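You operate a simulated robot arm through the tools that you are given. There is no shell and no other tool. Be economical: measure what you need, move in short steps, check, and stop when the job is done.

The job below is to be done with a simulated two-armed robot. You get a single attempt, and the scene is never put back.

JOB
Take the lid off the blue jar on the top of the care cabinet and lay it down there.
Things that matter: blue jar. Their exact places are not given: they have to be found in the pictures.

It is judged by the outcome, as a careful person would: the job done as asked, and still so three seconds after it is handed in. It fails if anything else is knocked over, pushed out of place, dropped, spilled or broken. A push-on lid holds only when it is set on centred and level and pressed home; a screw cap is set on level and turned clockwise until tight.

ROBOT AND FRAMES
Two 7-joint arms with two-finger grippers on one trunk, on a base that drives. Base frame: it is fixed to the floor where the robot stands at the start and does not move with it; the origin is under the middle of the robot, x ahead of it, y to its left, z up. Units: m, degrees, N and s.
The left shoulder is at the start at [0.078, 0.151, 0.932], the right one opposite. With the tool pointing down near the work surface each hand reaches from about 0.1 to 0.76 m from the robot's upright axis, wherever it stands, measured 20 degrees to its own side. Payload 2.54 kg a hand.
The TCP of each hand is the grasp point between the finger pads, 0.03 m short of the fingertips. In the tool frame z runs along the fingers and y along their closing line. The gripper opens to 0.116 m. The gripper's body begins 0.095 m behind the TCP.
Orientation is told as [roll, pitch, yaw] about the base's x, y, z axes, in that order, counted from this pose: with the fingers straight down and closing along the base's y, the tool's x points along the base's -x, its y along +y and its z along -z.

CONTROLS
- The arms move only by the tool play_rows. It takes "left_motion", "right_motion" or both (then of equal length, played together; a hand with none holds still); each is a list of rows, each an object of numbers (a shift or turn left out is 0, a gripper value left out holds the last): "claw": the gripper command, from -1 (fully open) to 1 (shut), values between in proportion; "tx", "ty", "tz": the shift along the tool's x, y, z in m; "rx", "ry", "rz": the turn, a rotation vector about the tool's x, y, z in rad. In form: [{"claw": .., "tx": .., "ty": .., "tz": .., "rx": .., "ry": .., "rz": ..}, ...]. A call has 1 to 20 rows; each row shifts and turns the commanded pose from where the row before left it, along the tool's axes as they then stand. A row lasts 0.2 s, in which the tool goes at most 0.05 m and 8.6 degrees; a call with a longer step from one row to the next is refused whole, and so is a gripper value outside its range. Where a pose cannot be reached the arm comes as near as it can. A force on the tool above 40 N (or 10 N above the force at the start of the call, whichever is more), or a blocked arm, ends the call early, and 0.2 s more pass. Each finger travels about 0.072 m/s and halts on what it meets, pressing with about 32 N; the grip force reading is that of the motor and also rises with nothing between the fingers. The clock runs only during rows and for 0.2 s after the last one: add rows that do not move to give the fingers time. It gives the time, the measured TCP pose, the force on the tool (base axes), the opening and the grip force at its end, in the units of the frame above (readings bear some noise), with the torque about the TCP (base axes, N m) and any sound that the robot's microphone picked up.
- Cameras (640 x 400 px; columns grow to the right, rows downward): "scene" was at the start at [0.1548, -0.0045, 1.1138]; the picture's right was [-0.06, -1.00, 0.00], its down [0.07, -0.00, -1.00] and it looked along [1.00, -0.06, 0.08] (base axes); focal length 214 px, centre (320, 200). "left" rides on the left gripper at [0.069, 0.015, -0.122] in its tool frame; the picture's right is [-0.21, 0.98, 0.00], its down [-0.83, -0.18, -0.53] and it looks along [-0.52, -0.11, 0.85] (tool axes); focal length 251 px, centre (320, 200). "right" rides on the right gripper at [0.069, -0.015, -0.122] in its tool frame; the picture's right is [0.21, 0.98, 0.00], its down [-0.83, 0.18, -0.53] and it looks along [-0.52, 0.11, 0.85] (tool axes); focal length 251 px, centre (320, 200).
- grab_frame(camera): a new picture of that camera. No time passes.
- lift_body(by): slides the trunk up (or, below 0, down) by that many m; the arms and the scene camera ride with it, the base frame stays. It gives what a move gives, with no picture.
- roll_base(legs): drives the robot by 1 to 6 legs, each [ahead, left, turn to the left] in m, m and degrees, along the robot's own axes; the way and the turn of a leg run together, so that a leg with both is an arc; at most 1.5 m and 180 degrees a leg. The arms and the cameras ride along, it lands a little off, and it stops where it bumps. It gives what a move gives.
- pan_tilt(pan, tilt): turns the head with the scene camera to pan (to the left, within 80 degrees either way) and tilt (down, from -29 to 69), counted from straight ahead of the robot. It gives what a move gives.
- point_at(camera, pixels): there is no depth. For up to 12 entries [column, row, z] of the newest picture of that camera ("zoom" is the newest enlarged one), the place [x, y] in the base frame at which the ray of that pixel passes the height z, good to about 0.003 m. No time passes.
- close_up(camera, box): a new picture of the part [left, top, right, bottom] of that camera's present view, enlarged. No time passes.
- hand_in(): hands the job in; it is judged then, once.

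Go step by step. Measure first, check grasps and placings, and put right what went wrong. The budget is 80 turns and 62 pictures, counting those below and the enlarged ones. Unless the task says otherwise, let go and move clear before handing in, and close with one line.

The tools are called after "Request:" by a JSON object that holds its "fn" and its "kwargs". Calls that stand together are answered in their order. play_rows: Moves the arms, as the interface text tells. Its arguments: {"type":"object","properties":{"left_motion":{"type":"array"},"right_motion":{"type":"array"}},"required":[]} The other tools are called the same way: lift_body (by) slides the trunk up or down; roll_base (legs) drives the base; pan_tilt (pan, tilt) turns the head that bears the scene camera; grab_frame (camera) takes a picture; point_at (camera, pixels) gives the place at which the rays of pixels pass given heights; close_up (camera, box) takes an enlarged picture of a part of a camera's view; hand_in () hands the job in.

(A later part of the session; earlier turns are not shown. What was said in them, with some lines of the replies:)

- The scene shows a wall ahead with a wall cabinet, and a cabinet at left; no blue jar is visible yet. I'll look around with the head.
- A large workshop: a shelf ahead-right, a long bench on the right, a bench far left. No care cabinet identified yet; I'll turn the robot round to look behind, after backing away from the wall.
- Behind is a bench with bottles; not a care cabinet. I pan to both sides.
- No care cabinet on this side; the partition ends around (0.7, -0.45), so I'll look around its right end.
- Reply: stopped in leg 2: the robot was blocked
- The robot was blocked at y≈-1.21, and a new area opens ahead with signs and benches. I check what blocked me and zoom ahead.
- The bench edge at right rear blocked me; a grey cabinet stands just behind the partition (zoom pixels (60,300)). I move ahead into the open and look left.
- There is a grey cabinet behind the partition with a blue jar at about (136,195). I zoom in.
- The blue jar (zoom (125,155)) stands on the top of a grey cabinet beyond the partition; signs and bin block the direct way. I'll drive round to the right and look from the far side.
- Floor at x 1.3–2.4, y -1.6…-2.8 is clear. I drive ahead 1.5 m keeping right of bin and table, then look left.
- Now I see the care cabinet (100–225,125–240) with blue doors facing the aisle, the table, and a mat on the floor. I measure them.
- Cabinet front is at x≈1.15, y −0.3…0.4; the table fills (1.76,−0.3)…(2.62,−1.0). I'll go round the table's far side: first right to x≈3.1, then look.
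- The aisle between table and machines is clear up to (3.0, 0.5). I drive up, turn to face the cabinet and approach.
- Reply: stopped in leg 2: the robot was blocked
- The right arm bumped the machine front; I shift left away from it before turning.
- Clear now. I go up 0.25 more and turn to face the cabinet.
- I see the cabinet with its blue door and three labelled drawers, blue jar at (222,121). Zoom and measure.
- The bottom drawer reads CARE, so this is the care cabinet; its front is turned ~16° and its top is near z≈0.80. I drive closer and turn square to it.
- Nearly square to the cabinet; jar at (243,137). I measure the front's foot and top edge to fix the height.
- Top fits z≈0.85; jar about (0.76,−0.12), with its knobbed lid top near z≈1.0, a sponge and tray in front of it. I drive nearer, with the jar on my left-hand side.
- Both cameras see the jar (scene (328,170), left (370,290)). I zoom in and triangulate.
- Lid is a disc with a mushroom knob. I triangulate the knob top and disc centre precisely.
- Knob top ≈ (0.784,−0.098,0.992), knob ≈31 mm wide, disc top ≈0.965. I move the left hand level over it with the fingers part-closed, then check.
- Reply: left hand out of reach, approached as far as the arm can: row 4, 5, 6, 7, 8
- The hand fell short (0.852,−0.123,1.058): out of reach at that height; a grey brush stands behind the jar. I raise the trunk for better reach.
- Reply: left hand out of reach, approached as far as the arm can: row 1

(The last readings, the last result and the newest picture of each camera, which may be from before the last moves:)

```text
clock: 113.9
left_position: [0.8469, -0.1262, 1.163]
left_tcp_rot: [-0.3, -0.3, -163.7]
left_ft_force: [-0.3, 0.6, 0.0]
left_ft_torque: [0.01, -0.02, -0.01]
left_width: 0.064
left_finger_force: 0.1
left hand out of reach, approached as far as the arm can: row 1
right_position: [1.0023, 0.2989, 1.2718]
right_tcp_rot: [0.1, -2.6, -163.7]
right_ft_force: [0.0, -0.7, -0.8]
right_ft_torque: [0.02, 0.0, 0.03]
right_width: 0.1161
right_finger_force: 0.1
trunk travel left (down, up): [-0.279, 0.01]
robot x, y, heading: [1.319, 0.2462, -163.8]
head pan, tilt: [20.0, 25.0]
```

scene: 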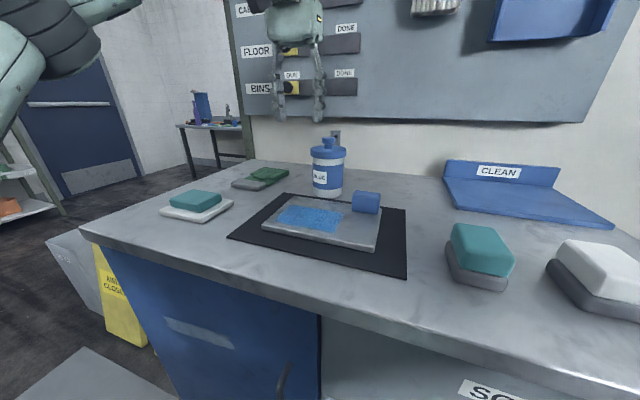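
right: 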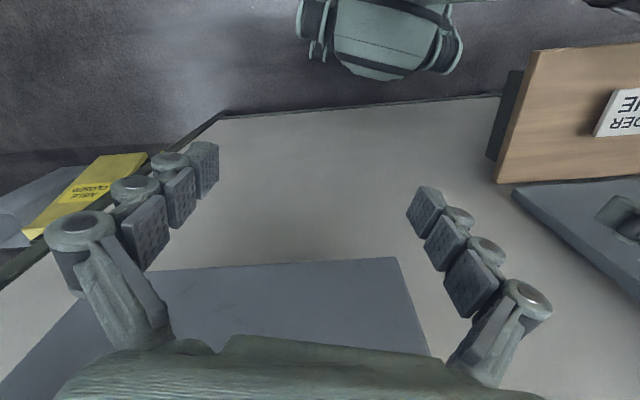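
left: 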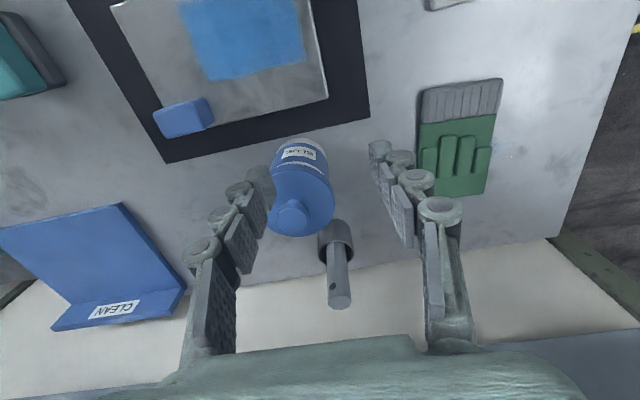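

Raised; now I move down to z≈1.05 and over the knob.

Request:
{"fn": "play_rows", "kwargs": {"left_motion": [{"tz": 0.03}, {"tz": 0.03, "tx": -0.01, "ty": -0.01}, {"tz": 0.03, "tx": -0.01, "ty": -0.01}, {"tz": 0.02, "tx": -0.01, "ty": -0.01}, {"tx": -0.01, "ty": -0.01}, {"tx": -0.0125, "ty": -0.005}, {}, {}]}}

Request:
{"fn": "grab_frame", "kwargs": {"camera": "left"}}

```text
clock: 115.7
left_position: [0.7993, -0.1025, 1.0523]
left_tcp_rot: [-0.1, -0.3, -163.6]
left_ft_force: [0.2, 0.3, 0.2]
left_ft_torque: [0.0, 0.03, 0.02]
left_width: 0.0636
left_finger_force: 0.0
left hand out of reach, approached as far as the arm can: row 6
right_position: [1.0048, 0.2991, 1.2718]
right_tcp_rot: [0.2, -2.6, -163.6]
right_ft_force: [0.5, 0.6, -0.3]
right_ft_torque: [-0.01, 0.01, -0.01]
right_width: 0.1161
right_finger_force: 0.0
trunk travel left (down, up): [-0.279, 0.01]
robot x, y, heading: [1.3229, 0.2453, -163.5]
head pan, tilt: [20.0, 25.0]
```

```text
30 pictures are left
```

left: 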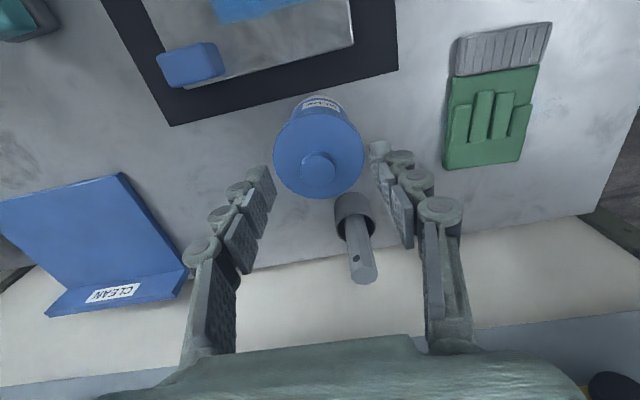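

Just at the reach limit (knob at (318,165) is nearly centred). I check the floor clearance between base and cabinet to see if I can roll a bit nearer.

Request:
{"fn": "pan_tilt", "kwargs": {"pan": 0, "tilt": 69}}

Request:
{"fn": "grab_frame", "kwargs": {"camera": "scene"}}

```text
clock: 116.8
left_position: [0.7989, -0.1025, 1.0514]
left_tcp_rot: [-0.1, -0.2, -163.6]
left_ft_force: [0.9, 0.7, -0.1]
left_ft_torque: [0.01, -0.01, -0.01]
left_width: 0.0636
left_finger_force: 0.0
right_position: [1.0024, 0.2978, 1.2717]
right_tcp_rot: [0.3, -2.5, -163.7]
right_ft_force: [-0.3, -0.4, 1.2]
right_ft_torque: [0.0, -0.01, -0.02]
right_width: 0.1161
right_finger_force: 0.0
trunk travel left (down, up): [-0.279, 0.01]
robot x, y, heading: [1.3253, 0.2434, -163.8]
head pan, tilt: [0.0, 68.8]
```

```text
29 pictures are left
```

scene: 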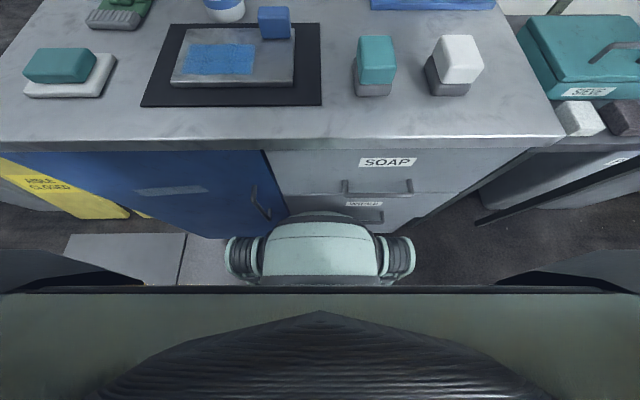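

The base is already close to the cabinet, so I keep it there. Reach improves lower down: I descend 0.03 and move the remaining 14 mm.

Request:
{"fn": "play_rows", "kwargs": {"left_motion": [{"tz": 0.013}, {"tz": 0.012}, {"tx": -0.007, "ty": -0.004}, {"tx": -0.006, "ty": -0.004}, {}, {}]}}

Request:
{"fn": "grab_frame", "kwargs": {"camera": "left"}}

```text
clock: 118.2
left_position: [0.7899, -0.1005, 1.0281]
left_tcp_rot: [-0.2, -0.2, -163.5]
left_ft_force: [0.7, 0.3, 0.5]
left_ft_torque: [0.0, 0.01, 0.01]
left_width: 0.0636
left_finger_force: 0.1
left hand out of reach, approached as far as the arm can: row 4
right_position: [1.0034, 0.2981, 1.272]
right_tcp_rot: [0.2, -2.6, -163.6]
right_ft_force: [-0.2, -0.5, 0.5]
right_ft_torque: [0.01, 0.04, 0.03]
right_width: 0.1159
right_finger_force: 0.0
trunk travel left (down, up): [-0.279, 0.01]
robot x, y, heading: [1.3254, 0.2471, -163.7]
head pan, tilt: [0.0, 68.8]
```

```text
28 pictures are left
```

left: 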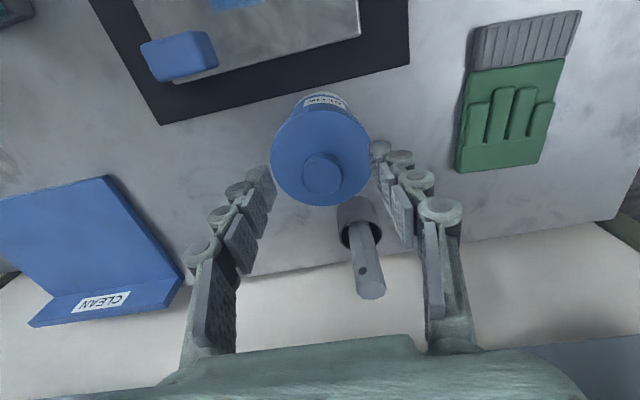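

Fingers now nearly straddle the knob (knob top (323,168), disc centre (322,157)). I verify its location from this view.

Request:
{"fn": "point_at", "kwargs": {"camera": "left", "pixels": [[323, 168, 0.992], [321, 155, 0.965], [323, 168, 0.985], [370, 290, 1.0], [370, 290, 0.95], [345, 205, 0.92]]}}

Request:
{"fn": "close_up", "kwargs": {"camera": "left", "box": [230, 80, 430, 300]}}

```text
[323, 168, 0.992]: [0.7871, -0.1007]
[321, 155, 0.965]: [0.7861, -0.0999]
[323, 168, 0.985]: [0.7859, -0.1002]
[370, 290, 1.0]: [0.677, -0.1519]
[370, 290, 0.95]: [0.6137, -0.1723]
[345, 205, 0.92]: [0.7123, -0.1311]
```

```text
1.82 times, centred on (330, 190) of left
```

zoom: 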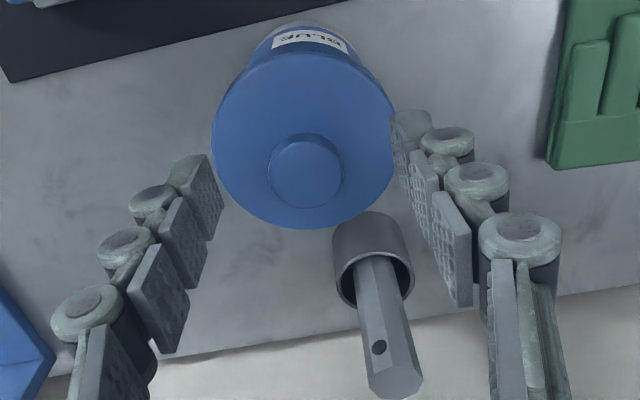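

Knob at (0.787,−0.1005), hand at (0.790,−0.1005): aligned. I descend 0.025 and close.

Request:
{"fn": "play_rows", "kwargs": {"left_motion": [{"tz": 0.009, "tx": -0.003}, {"tz": 0.008}, {"tz": 0.008}, {}, {"claw": 0.3}, {"claw": 0.6}, {"claw": 1}, {"claw": 1}, {"claw": 1}]}}

Request:
{"fn": "close_up", "kwargs": {"camera": "left", "box": [230, 80, 430, 300]}}

```text
clock: 120.2
left_position: [0.7873, -0.102, 1.0026]
left_tcp_rot: [-0.1, -0.3, -163.5]
left_ft_force: [0.2, 0.5, 0.1]
left_ft_torque: [0.06, -0.01, 0.01]
left_width: 0.0266
left_finger_force: 32.1
right_position: [1.0033, 0.2983, 1.2729]
right_tcp_rot: [0.3, -2.6, -163.7]
right_ft_force: [-0.6, -1.0, -0.1]
right_ft_torque: [0.01, 0.01, 0.03]
right_width: 0.1162
right_finger_force: 0.0
trunk travel left (down, up): [-0.279, 0.01]
robot x, y, heading: [1.3209, 0.2462, -163.5]
head pan, tilt: [0.0, 68.8]
```

```text
1.82 times, centred on (330, 190) of left
```

zoom: 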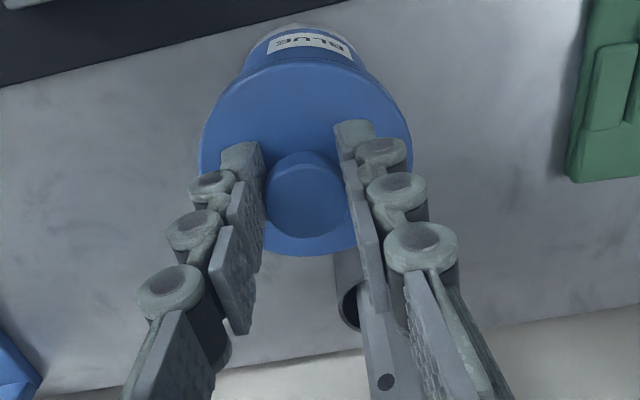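

Gripping the knob (26.6 mm, 32 N). I lift gently a few mm and read the force.

Request:
{"fn": "play_rows", "kwargs": {"left_motion": [{"tz": -0.003}, {"tz": -0.003}, {"tz": -0.003}, {}]}}

Request:
{"fn": "close_up", "kwargs": {"camera": "left", "box": [230, 80, 430, 300]}}

```text
clock: 121.2
left_position: [0.7892, -0.1014, 1.011]
left_tcp_rot: [-0.1, -0.2, -163.7]
left_ft_force: [0.6, -0.5, -0.3]
left_ft_torque: [0.0, 0.01, 0.01]
left_width: 0.0267
left_finger_force: 31.9
right_position: [1.0025, 0.298, 1.2725]
right_tcp_rot: [0.3, -2.6, -163.7]
right_ft_force: [0.1, 0.2, 0.1]
right_ft_torque: [-0.01, 0.01, 0.03]
right_width: 0.1162
right_finger_force: 0.0
trunk travel left (down, up): [-0.279, 0.01]
robot x, y, heading: [1.3253, 0.2432, -163.8]
head pan, tilt: [0.0, 68.8]
heard: snap
```

```text
1.82 times, centred on (330, 190) of left
```

zoom: 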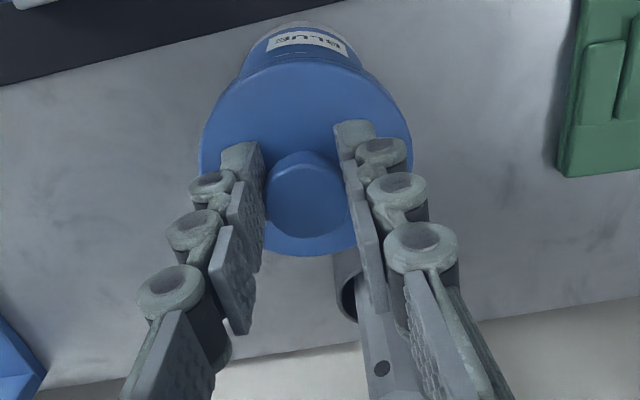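

A snap was heard with little load, so the push-on lid came off. I lift 40 mm more and look from the scene camera.

Request:
{"fn": "play_rows", "kwargs": {"left_motion": [{"tz": -0.01}, {"tz": -0.01}, {"tz": -0.01, "tx": 0.002}, {"tz": -0.012, "tx": 0.003}, {}]}}

Request:
{"fn": "pan_tilt", "kwargs": {"pan": 20, "tilt": 35}}

Request:
{"fn": "grab_frame", "kwargs": {"camera": "scene"}}

Request:
{"fn": "grab_frame", "kwargs": {"camera": "left"}}

```text
clock: 122.4
left_position: [0.795, -0.1028, 1.0424]
left_tcp_rot: [-0.1, -0.2, -163.6]
left_ft_force: [0.7, -0.4, 0.4]
left_ft_torque: [0.01, 0.03, -0.01]
left_width: 0.0262
left_finger_force: 31.5
left hand out of reach, approached as far as the arm can: row 2
right_position: [1.0037, 0.2999, 1.2712]
right_tcp_rot: [0.2, -2.5, -163.7]
right_ft_force: [0.1, 0.1, 0.4]
right_ft_torque: [0.03, -0.03, 0.01]
right_width: 0.1159
right_finger_force: 0.0
trunk travel left (down, up): [-0.279, 0.01]
robot x, y, heading: [1.3197, 0.2457, -163.3]
head pan, tilt: [0.0, 68.8]
```

```text
clock: 123.4
left_position: [0.796, -0.1018, 1.0426]
left_tcp_rot: [0.0, -0.1, -163.6]
left_ft_force: [0.1, 1.1, -0.5]
left_ft_torque: [0.0, 0.0, -0.01]
left_width: 0.0263
left_finger_force: 32.2
right_position: [1.0027, 0.299, 1.2722]
right_tcp_rot: [0.2, -2.7, -163.7]
right_ft_force: [-0.2, -0.6, 0.0]
right_ft_torque: [0.0, -0.02, -0.01]
right_width: 0.1157
right_finger_force: 0.1
trunk travel left (down, up): [-0.279, 0.01]
robot x, y, heading: [1.3221, 0.2463, -163.9]
head pan, tilt: [20.0, 35.0]
```

```text
24 pictures are left
```

scene: 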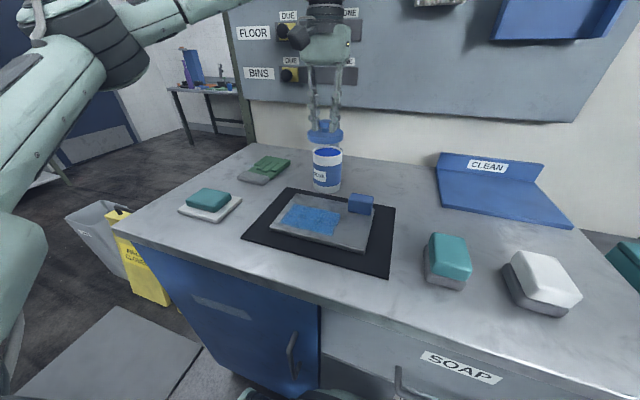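

```text
23 pictures are left
```

left: 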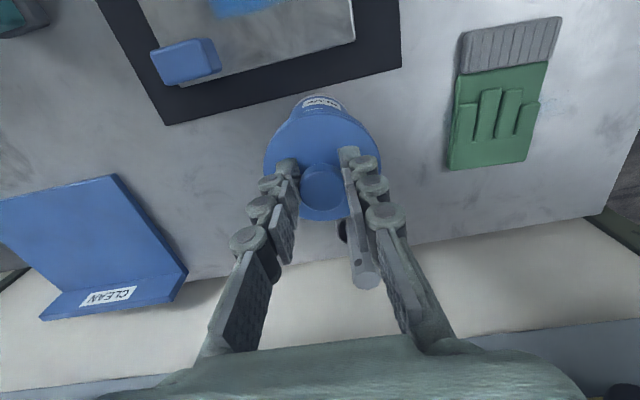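

The lid is off and held above the jar, jar standing. I look for a bare spot: the area between the mat (395,205) and the CLEAN tray (440,190), and the front strip right of the mat.

Request:
{"fn": "point_at", "kwargs": {"camera": "scene", "pixels": [[327, 188, 0.85], [372, 192, 0.85], [396, 210, 0.85], [389, 274, 0.85], [442, 195, 0.85], [437, 165, 0.85], [400, 180, 0.85], [415, 225, 0.85], [430, 280, 0.85], [428, 235, 0.85], [350, 285, 0.85], [237, 235, 0.85]]}}

```text
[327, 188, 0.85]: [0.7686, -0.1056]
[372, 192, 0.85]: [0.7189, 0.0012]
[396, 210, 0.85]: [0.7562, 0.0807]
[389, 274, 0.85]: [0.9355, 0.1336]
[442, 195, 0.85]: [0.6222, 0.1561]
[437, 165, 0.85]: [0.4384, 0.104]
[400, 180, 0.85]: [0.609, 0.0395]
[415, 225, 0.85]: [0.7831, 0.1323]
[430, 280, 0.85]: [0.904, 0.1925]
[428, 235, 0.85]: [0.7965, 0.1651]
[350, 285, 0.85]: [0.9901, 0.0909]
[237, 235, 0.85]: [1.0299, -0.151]
```

Request:
{"fn": "point_at", "kwargs": {"camera": "scene", "pixels": [[320, 257, 0.85], [320, 300, 0.85], [270, 245, 0.85], [270, 288, 0.85], [210, 250, 0.85], [215, 222, 0.85], [242, 205, 0.85], [285, 190, 0.85], [290, 165, 0.85], [268, 185, 0.85], [385, 290, 0.85], [385, 320, 0.85]]}}

Request:
{"fn": "close_up", "kwargs": {"camera": "scene", "box": [130, 140, 450, 340]}}

```text
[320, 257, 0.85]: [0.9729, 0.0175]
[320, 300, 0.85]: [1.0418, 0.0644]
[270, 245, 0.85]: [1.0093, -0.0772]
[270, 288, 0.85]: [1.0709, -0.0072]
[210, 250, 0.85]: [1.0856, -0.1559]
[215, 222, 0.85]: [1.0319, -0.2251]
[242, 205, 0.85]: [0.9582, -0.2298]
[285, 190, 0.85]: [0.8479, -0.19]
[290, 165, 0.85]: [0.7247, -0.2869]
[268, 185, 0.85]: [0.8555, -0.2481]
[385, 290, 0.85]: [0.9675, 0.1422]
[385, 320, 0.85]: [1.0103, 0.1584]
```

```text
2.00 times, centred on (290, 240) of scene
```

zoom: 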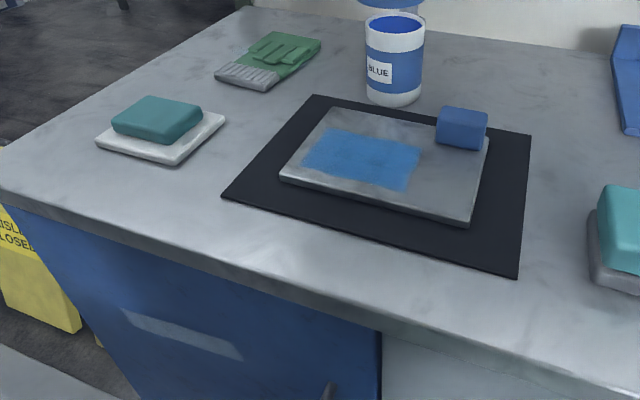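

Front-left bare patch between the dish corner (1.03,−0.22), mat corner (1.026,−0.145) and the slab edge fits the 85 mm lid at about (1.066,−0.174). I raise slightly and carry the lid over there high.

Request:
{"fn": "play_rows", "kwargs": {"left_motion": [{"claw": 1, "tz": -0.01, "tx": 0.005}, {"tz": -0.01, "tx": 0.01}, {"tx": 0.02, "ty": 0.01}, {"tx": 0.025, "ty": 0.015}, {"tx": 0.025, "ty": 0.015}, {"tx": 0.025, "ty": 0.015}, {"tx": 0.025, "ty": 0.015}, {"tx": 0.025, "ty": 0.015}, {"tx": 0.025, "ty": 0.015}, {"tx": 0.025, "ty": 0.015}, {"tx": 0.025, "ty": 0.015}, {"tx": 0.004, "ty": 0.015}, {}, {}]}}

Request:
{"fn": "grab_frame", "kwargs": {"camera": "left"}}

Request:
{"fn": "grab_frame", "kwargs": {"camera": "scene"}}

```text
clock: 126.4
left_position: [1.0659, -0.176, 1.0622]
left_tcp_rot: [-0.1, -0.3, -163.6]
left_ft_force: [0.2, -0.4, -0.3]
left_ft_torque: [0.03, -0.01, 0.03]
left_width: 0.0264
left_finger_force: 32.0
left hand out of reach, approached as far as the arm can: row 1
right_position: [1.0037, 0.2983, 1.2712]
right_tcp_rot: [0.2, -2.6, -163.7]
right_ft_force: [0.0, -0.7, 0.0]
right_ft_torque: [-0.01, -0.03, -0.01]
right_width: 0.116
right_finger_force: 0.2
trunk travel left (down, up): [-0.279, 0.01]
robot x, y, heading: [1.3258, 0.2467, -163.7]
head pan, tilt: [20.0, 35.0]
```

```text
21 pictures are left
```

left: 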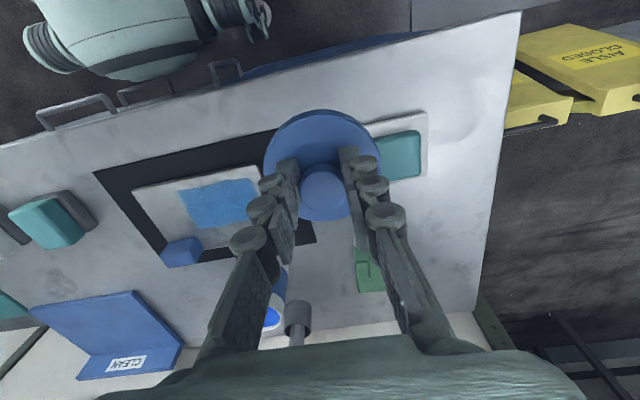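

```text
20 pictures are left
```

scene: 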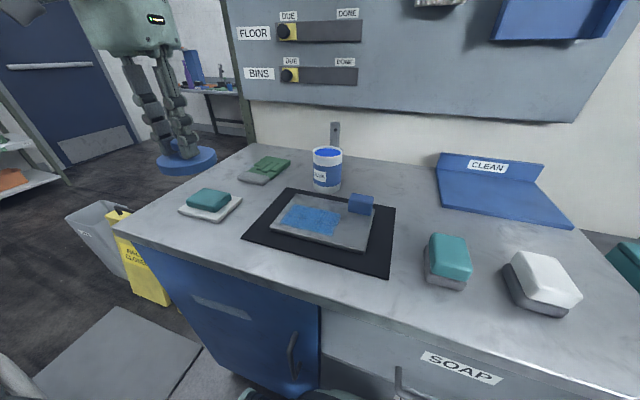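

The left view shows the bare areas; I measure dish, mat, and cabinet-edge positions at z=0.85 from here.

Request:
{"fn": "point_at", "kwargs": {"camera": "left", "pixels": [[428, 112, 0.85], [428, 174, 0.85], [365, 122, 0.85], [518, 15, 0.85], [502, 130, 0.85], [492, 200, 0.85], [95, 172, 0.85], [270, 131, 0.85], [317, 240, 0.85], [400, 35, 0.85], [300, 70, 0.85], [356, 250, 0.85]]}}

```text
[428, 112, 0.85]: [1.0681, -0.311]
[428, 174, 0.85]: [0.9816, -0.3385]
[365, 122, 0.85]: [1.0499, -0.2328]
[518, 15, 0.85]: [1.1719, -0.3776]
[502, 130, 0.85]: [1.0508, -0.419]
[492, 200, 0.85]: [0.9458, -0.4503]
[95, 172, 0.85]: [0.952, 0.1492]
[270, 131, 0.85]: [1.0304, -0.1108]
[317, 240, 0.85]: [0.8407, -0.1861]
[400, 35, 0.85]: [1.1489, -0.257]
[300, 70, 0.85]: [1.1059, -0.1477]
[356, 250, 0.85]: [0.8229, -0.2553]
```

Gaps confirm ~1 cm margins at about (1.063,−0.18). I descend to z≈0.935 and look.

Request:
{"fn": "play_rows", "kwargs": {"left_motion": [{"tx": -0.004, "ty": 0.0025, "tz": 0.02}, {"tz": 0.025}, {"tz": 0.025}, {"tz": 0.025}, {"tz": 0.02}, {"tz": 0.012}, {}, {}]}}

Request:
{"fn": "close_up", "kwargs": {"camera": "scene", "box": [110, 150, 310, 280]}}

Request:
{"fn": "grab_frame", "kwargs": {"camera": "left"}}

```text
clock: 128.2
left_position: [1.0608, -0.179, 0.9336]
left_tcp_rot: [0.0, -0.2, -163.6]
left_ft_force: [-0.1, 0.6, -0.5]
left_ft_torque: [0.04, 0.03, 0.03]
left_width: 0.0264
left_finger_force: 31.8
right_position: [1.0028, 0.2991, 1.2718]
right_tcp_rot: [0.2, -2.6, -163.8]
right_ft_force: [-0.1, 0.5, 0.9]
right_ft_torque: [-0.04, 0.0, 0.02]
right_width: 0.1159
right_finger_force: 0.0
trunk travel left (down, up): [-0.279, 0.01]
robot x, y, heading: [1.3235, 0.2443, -163.8]
head pan, tilt: [20.0, 35.0]
```

```text
3.08 times, centred on (210, 215) of scene
```

zoom: 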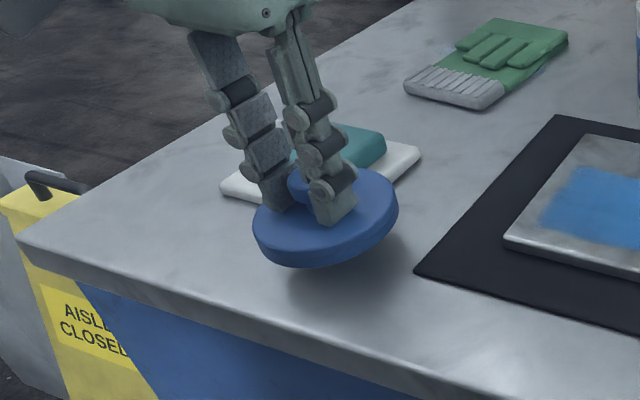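

```text
18 pictures are left
```

left: 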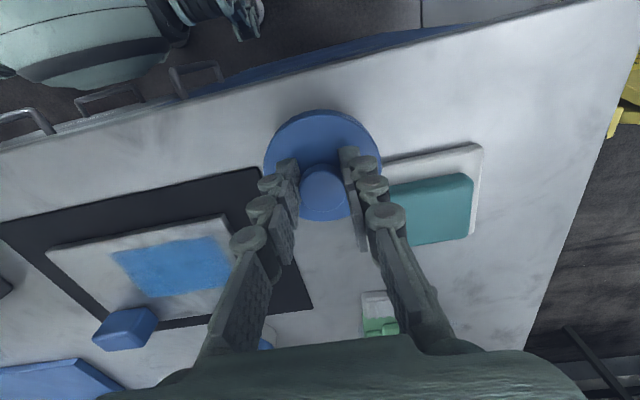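

Lid is between mat and dish with clearance, 2–3 cm above the top. I lower slowly and read the force.

Request:
{"fn": "play_rows", "kwargs": {"left_motion": [{"tz": 0.004}, {"tz": 0.004}, {"tz": 0.004}, {"tz": 0.003}, {}]}}

Request:
{"fn": "close_up", "kwargs": {"camera": "scene", "box": [150, 180, 270, 260]}}

```text
clock: 129.4
left_position: [1.0604, -0.1778, 0.9186]
left_tcp_rot: [0.0, -0.1, -163.7]
left_ft_force: [0.5, -0.6, -0.6]
left_ft_torque: [-0.03, 0.04, 0.02]
left_width: 0.0263
left_finger_force: 31.8
right_position: [1.0022, 0.2988, 1.2726]
right_tcp_rot: [0.3, -2.5, -163.6]
right_ft_force: [-0.4, -0.2, 0.2]
right_ft_torque: [0.0, 0.01, 0.01]
right_width: 0.1159
right_finger_force: 0.0
trunk travel left (down, up): [-0.279, 0.01]
robot x, y, heading: [1.3209, 0.2471, -163.5]
head pan, tilt: [20.0, 35.0]
```

```text
5.00 times, centred on (210, 220) of scene
```

zoom: 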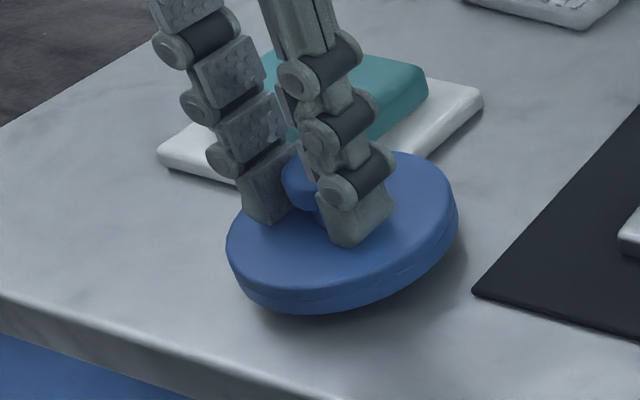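

No contact yet; continue down.

Request:
{"fn": "play_rows", "kwargs": {"left_motion": [{"tz": 0.003}, {"tz": 0.003}, {"tz": 0.002}, {}]}}

Request:
{"fn": "close_up", "kwargs": {"camera": "scene", "box": [150, 180, 270, 260]}}

```text
clock: 130.4
left_position: [1.0614, -0.1784, 0.9116]
left_tcp_rot: [-0.1, -0.2, -163.6]
left_ft_force: [0.1, 0.5, 3.7]
left_ft_torque: [-0.11, 0.08, 0.0]
left_width: 0.0264
left_finger_force: 31.7
right_position: [1.0044, 0.2994, 1.2726]
right_tcp_rot: [0.2, -2.6, -163.7]
right_ft_force: [0.3, -0.6, 0.7]
right_ft_torque: [0.01, -0.03, -0.01]
right_width: 0.1159
right_finger_force: 0.0
trunk travel left (down, up): [-0.279, 0.01]
robot x, y, heading: [1.3238, 0.2431, -163.8]
head pan, tilt: [20.0, 35.0]
```

```text
5.00 times, centred on (210, 220) of scene
```

zoom: 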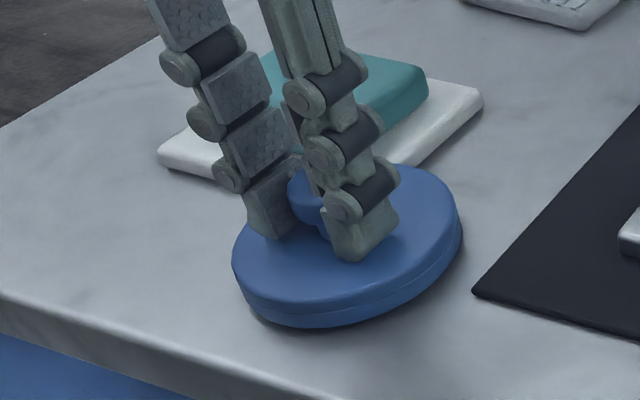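

Contact at 3.7 N; the lid lies on the bare top clear of mat and dish. I open a little, then rise.

Request:
{"fn": "play_rows", "kwargs": {"left_motion": [{"claw": 0.4}, {"claw": 0.1}, {"claw": 0.0}, {}, {}]}}

Request:
{"fn": "play_rows", "kwargs": {"left_motion": [{"tz": -0.01}, {"tz": -0.02}, {"tz": -0.03}, {"tz": -0.04}, {"tz": -0.04}, {"tz": -0.04}, {}]}}

Request:
{"fn": "grab_frame", "kwargs": {"camera": "scene"}}

Request:
{"fn": "grab_frame", "kwargs": {"camera": "left"}}

```text
clock: 131.6
left_position: [1.0604, -0.1781, 0.9113]
left_tcp_rot: [-0.1, -0.2, -163.6]
left_ft_force: [-1.0, 0.2, 0.4]
left_ft_torque: [0.01, -0.02, 0.02]
left_width: 0.0581
left_finger_force: 0.0
right_position: [1.0034, 0.2986, 1.2729]
right_tcp_rot: [0.2, -2.6, -163.6]
right_ft_force: [0.0, 1.4, -0.3]
right_ft_torque: [0.01, 0.0, 0.02]
right_width: 0.1159
right_finger_force: 0.0
trunk travel left (down, up): [-0.279, 0.01]
robot x, y, heading: [1.3223, 0.2449, -163.8]
head pan, tilt: [20.0, 35.0]
```

```text
clock: 133.2
left_position: [1.0607, -0.1766, 1.0922]
left_tcp_rot: [0.0, -0.3, -163.7]
left_ft_force: [0.4, 0.8, 0.5]
left_ft_torque: [0.01, 0.01, -0.01]
left_width: 0.058
left_finger_force: 0.1
right_position: [1.0029, 0.2995, 1.2728]
right_tcp_rot: [0.3, -2.4, -163.8]
right_ft_force: [-0.3, 0.8, 0.0]
right_ft_torque: [0.03, -0.01, 0.0]
right_width: 0.1163
right_finger_force: 0.0
trunk travel left (down, up): [-0.279, 0.01]
robot x, y, heading: [1.3209, 0.2501, -163.8]
head pan, tilt: [20.0, 35.0]
```

```text
15 pictures are left
```

scene: 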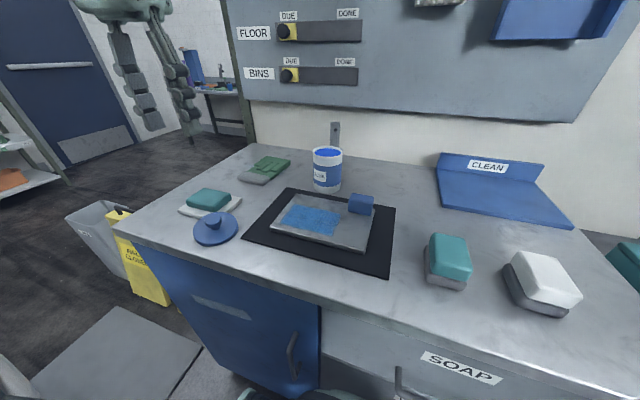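

```text
14 pictures are left
```

left: 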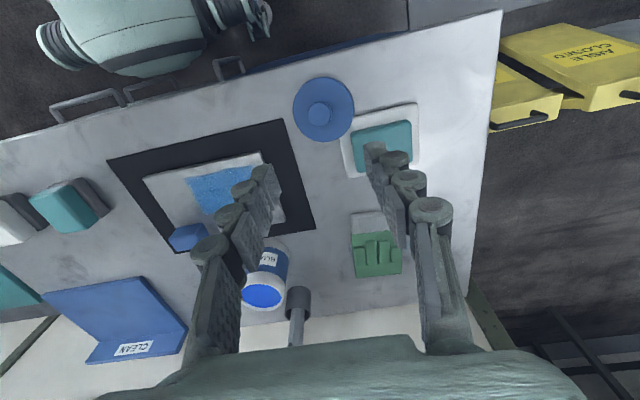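

The lid lies flat, knob up, on bare cabinet top at scene (215,228). The open jar stands undisturbed at (327,170), and the hand is clear, so I hand in.

Request:
{"fn": "hand_in", "kwargs": {}}

```text
The job is handed in.
```

The blue jar's lid is off and lying flat, knob up, on top of the care cabinet. The jar and everything else on the cabinet top are where they were. On the way there the robot bumped into the bench and the machine front once each. I saw nothing moved or knocked over at the machine, but I did not check the bench closely.
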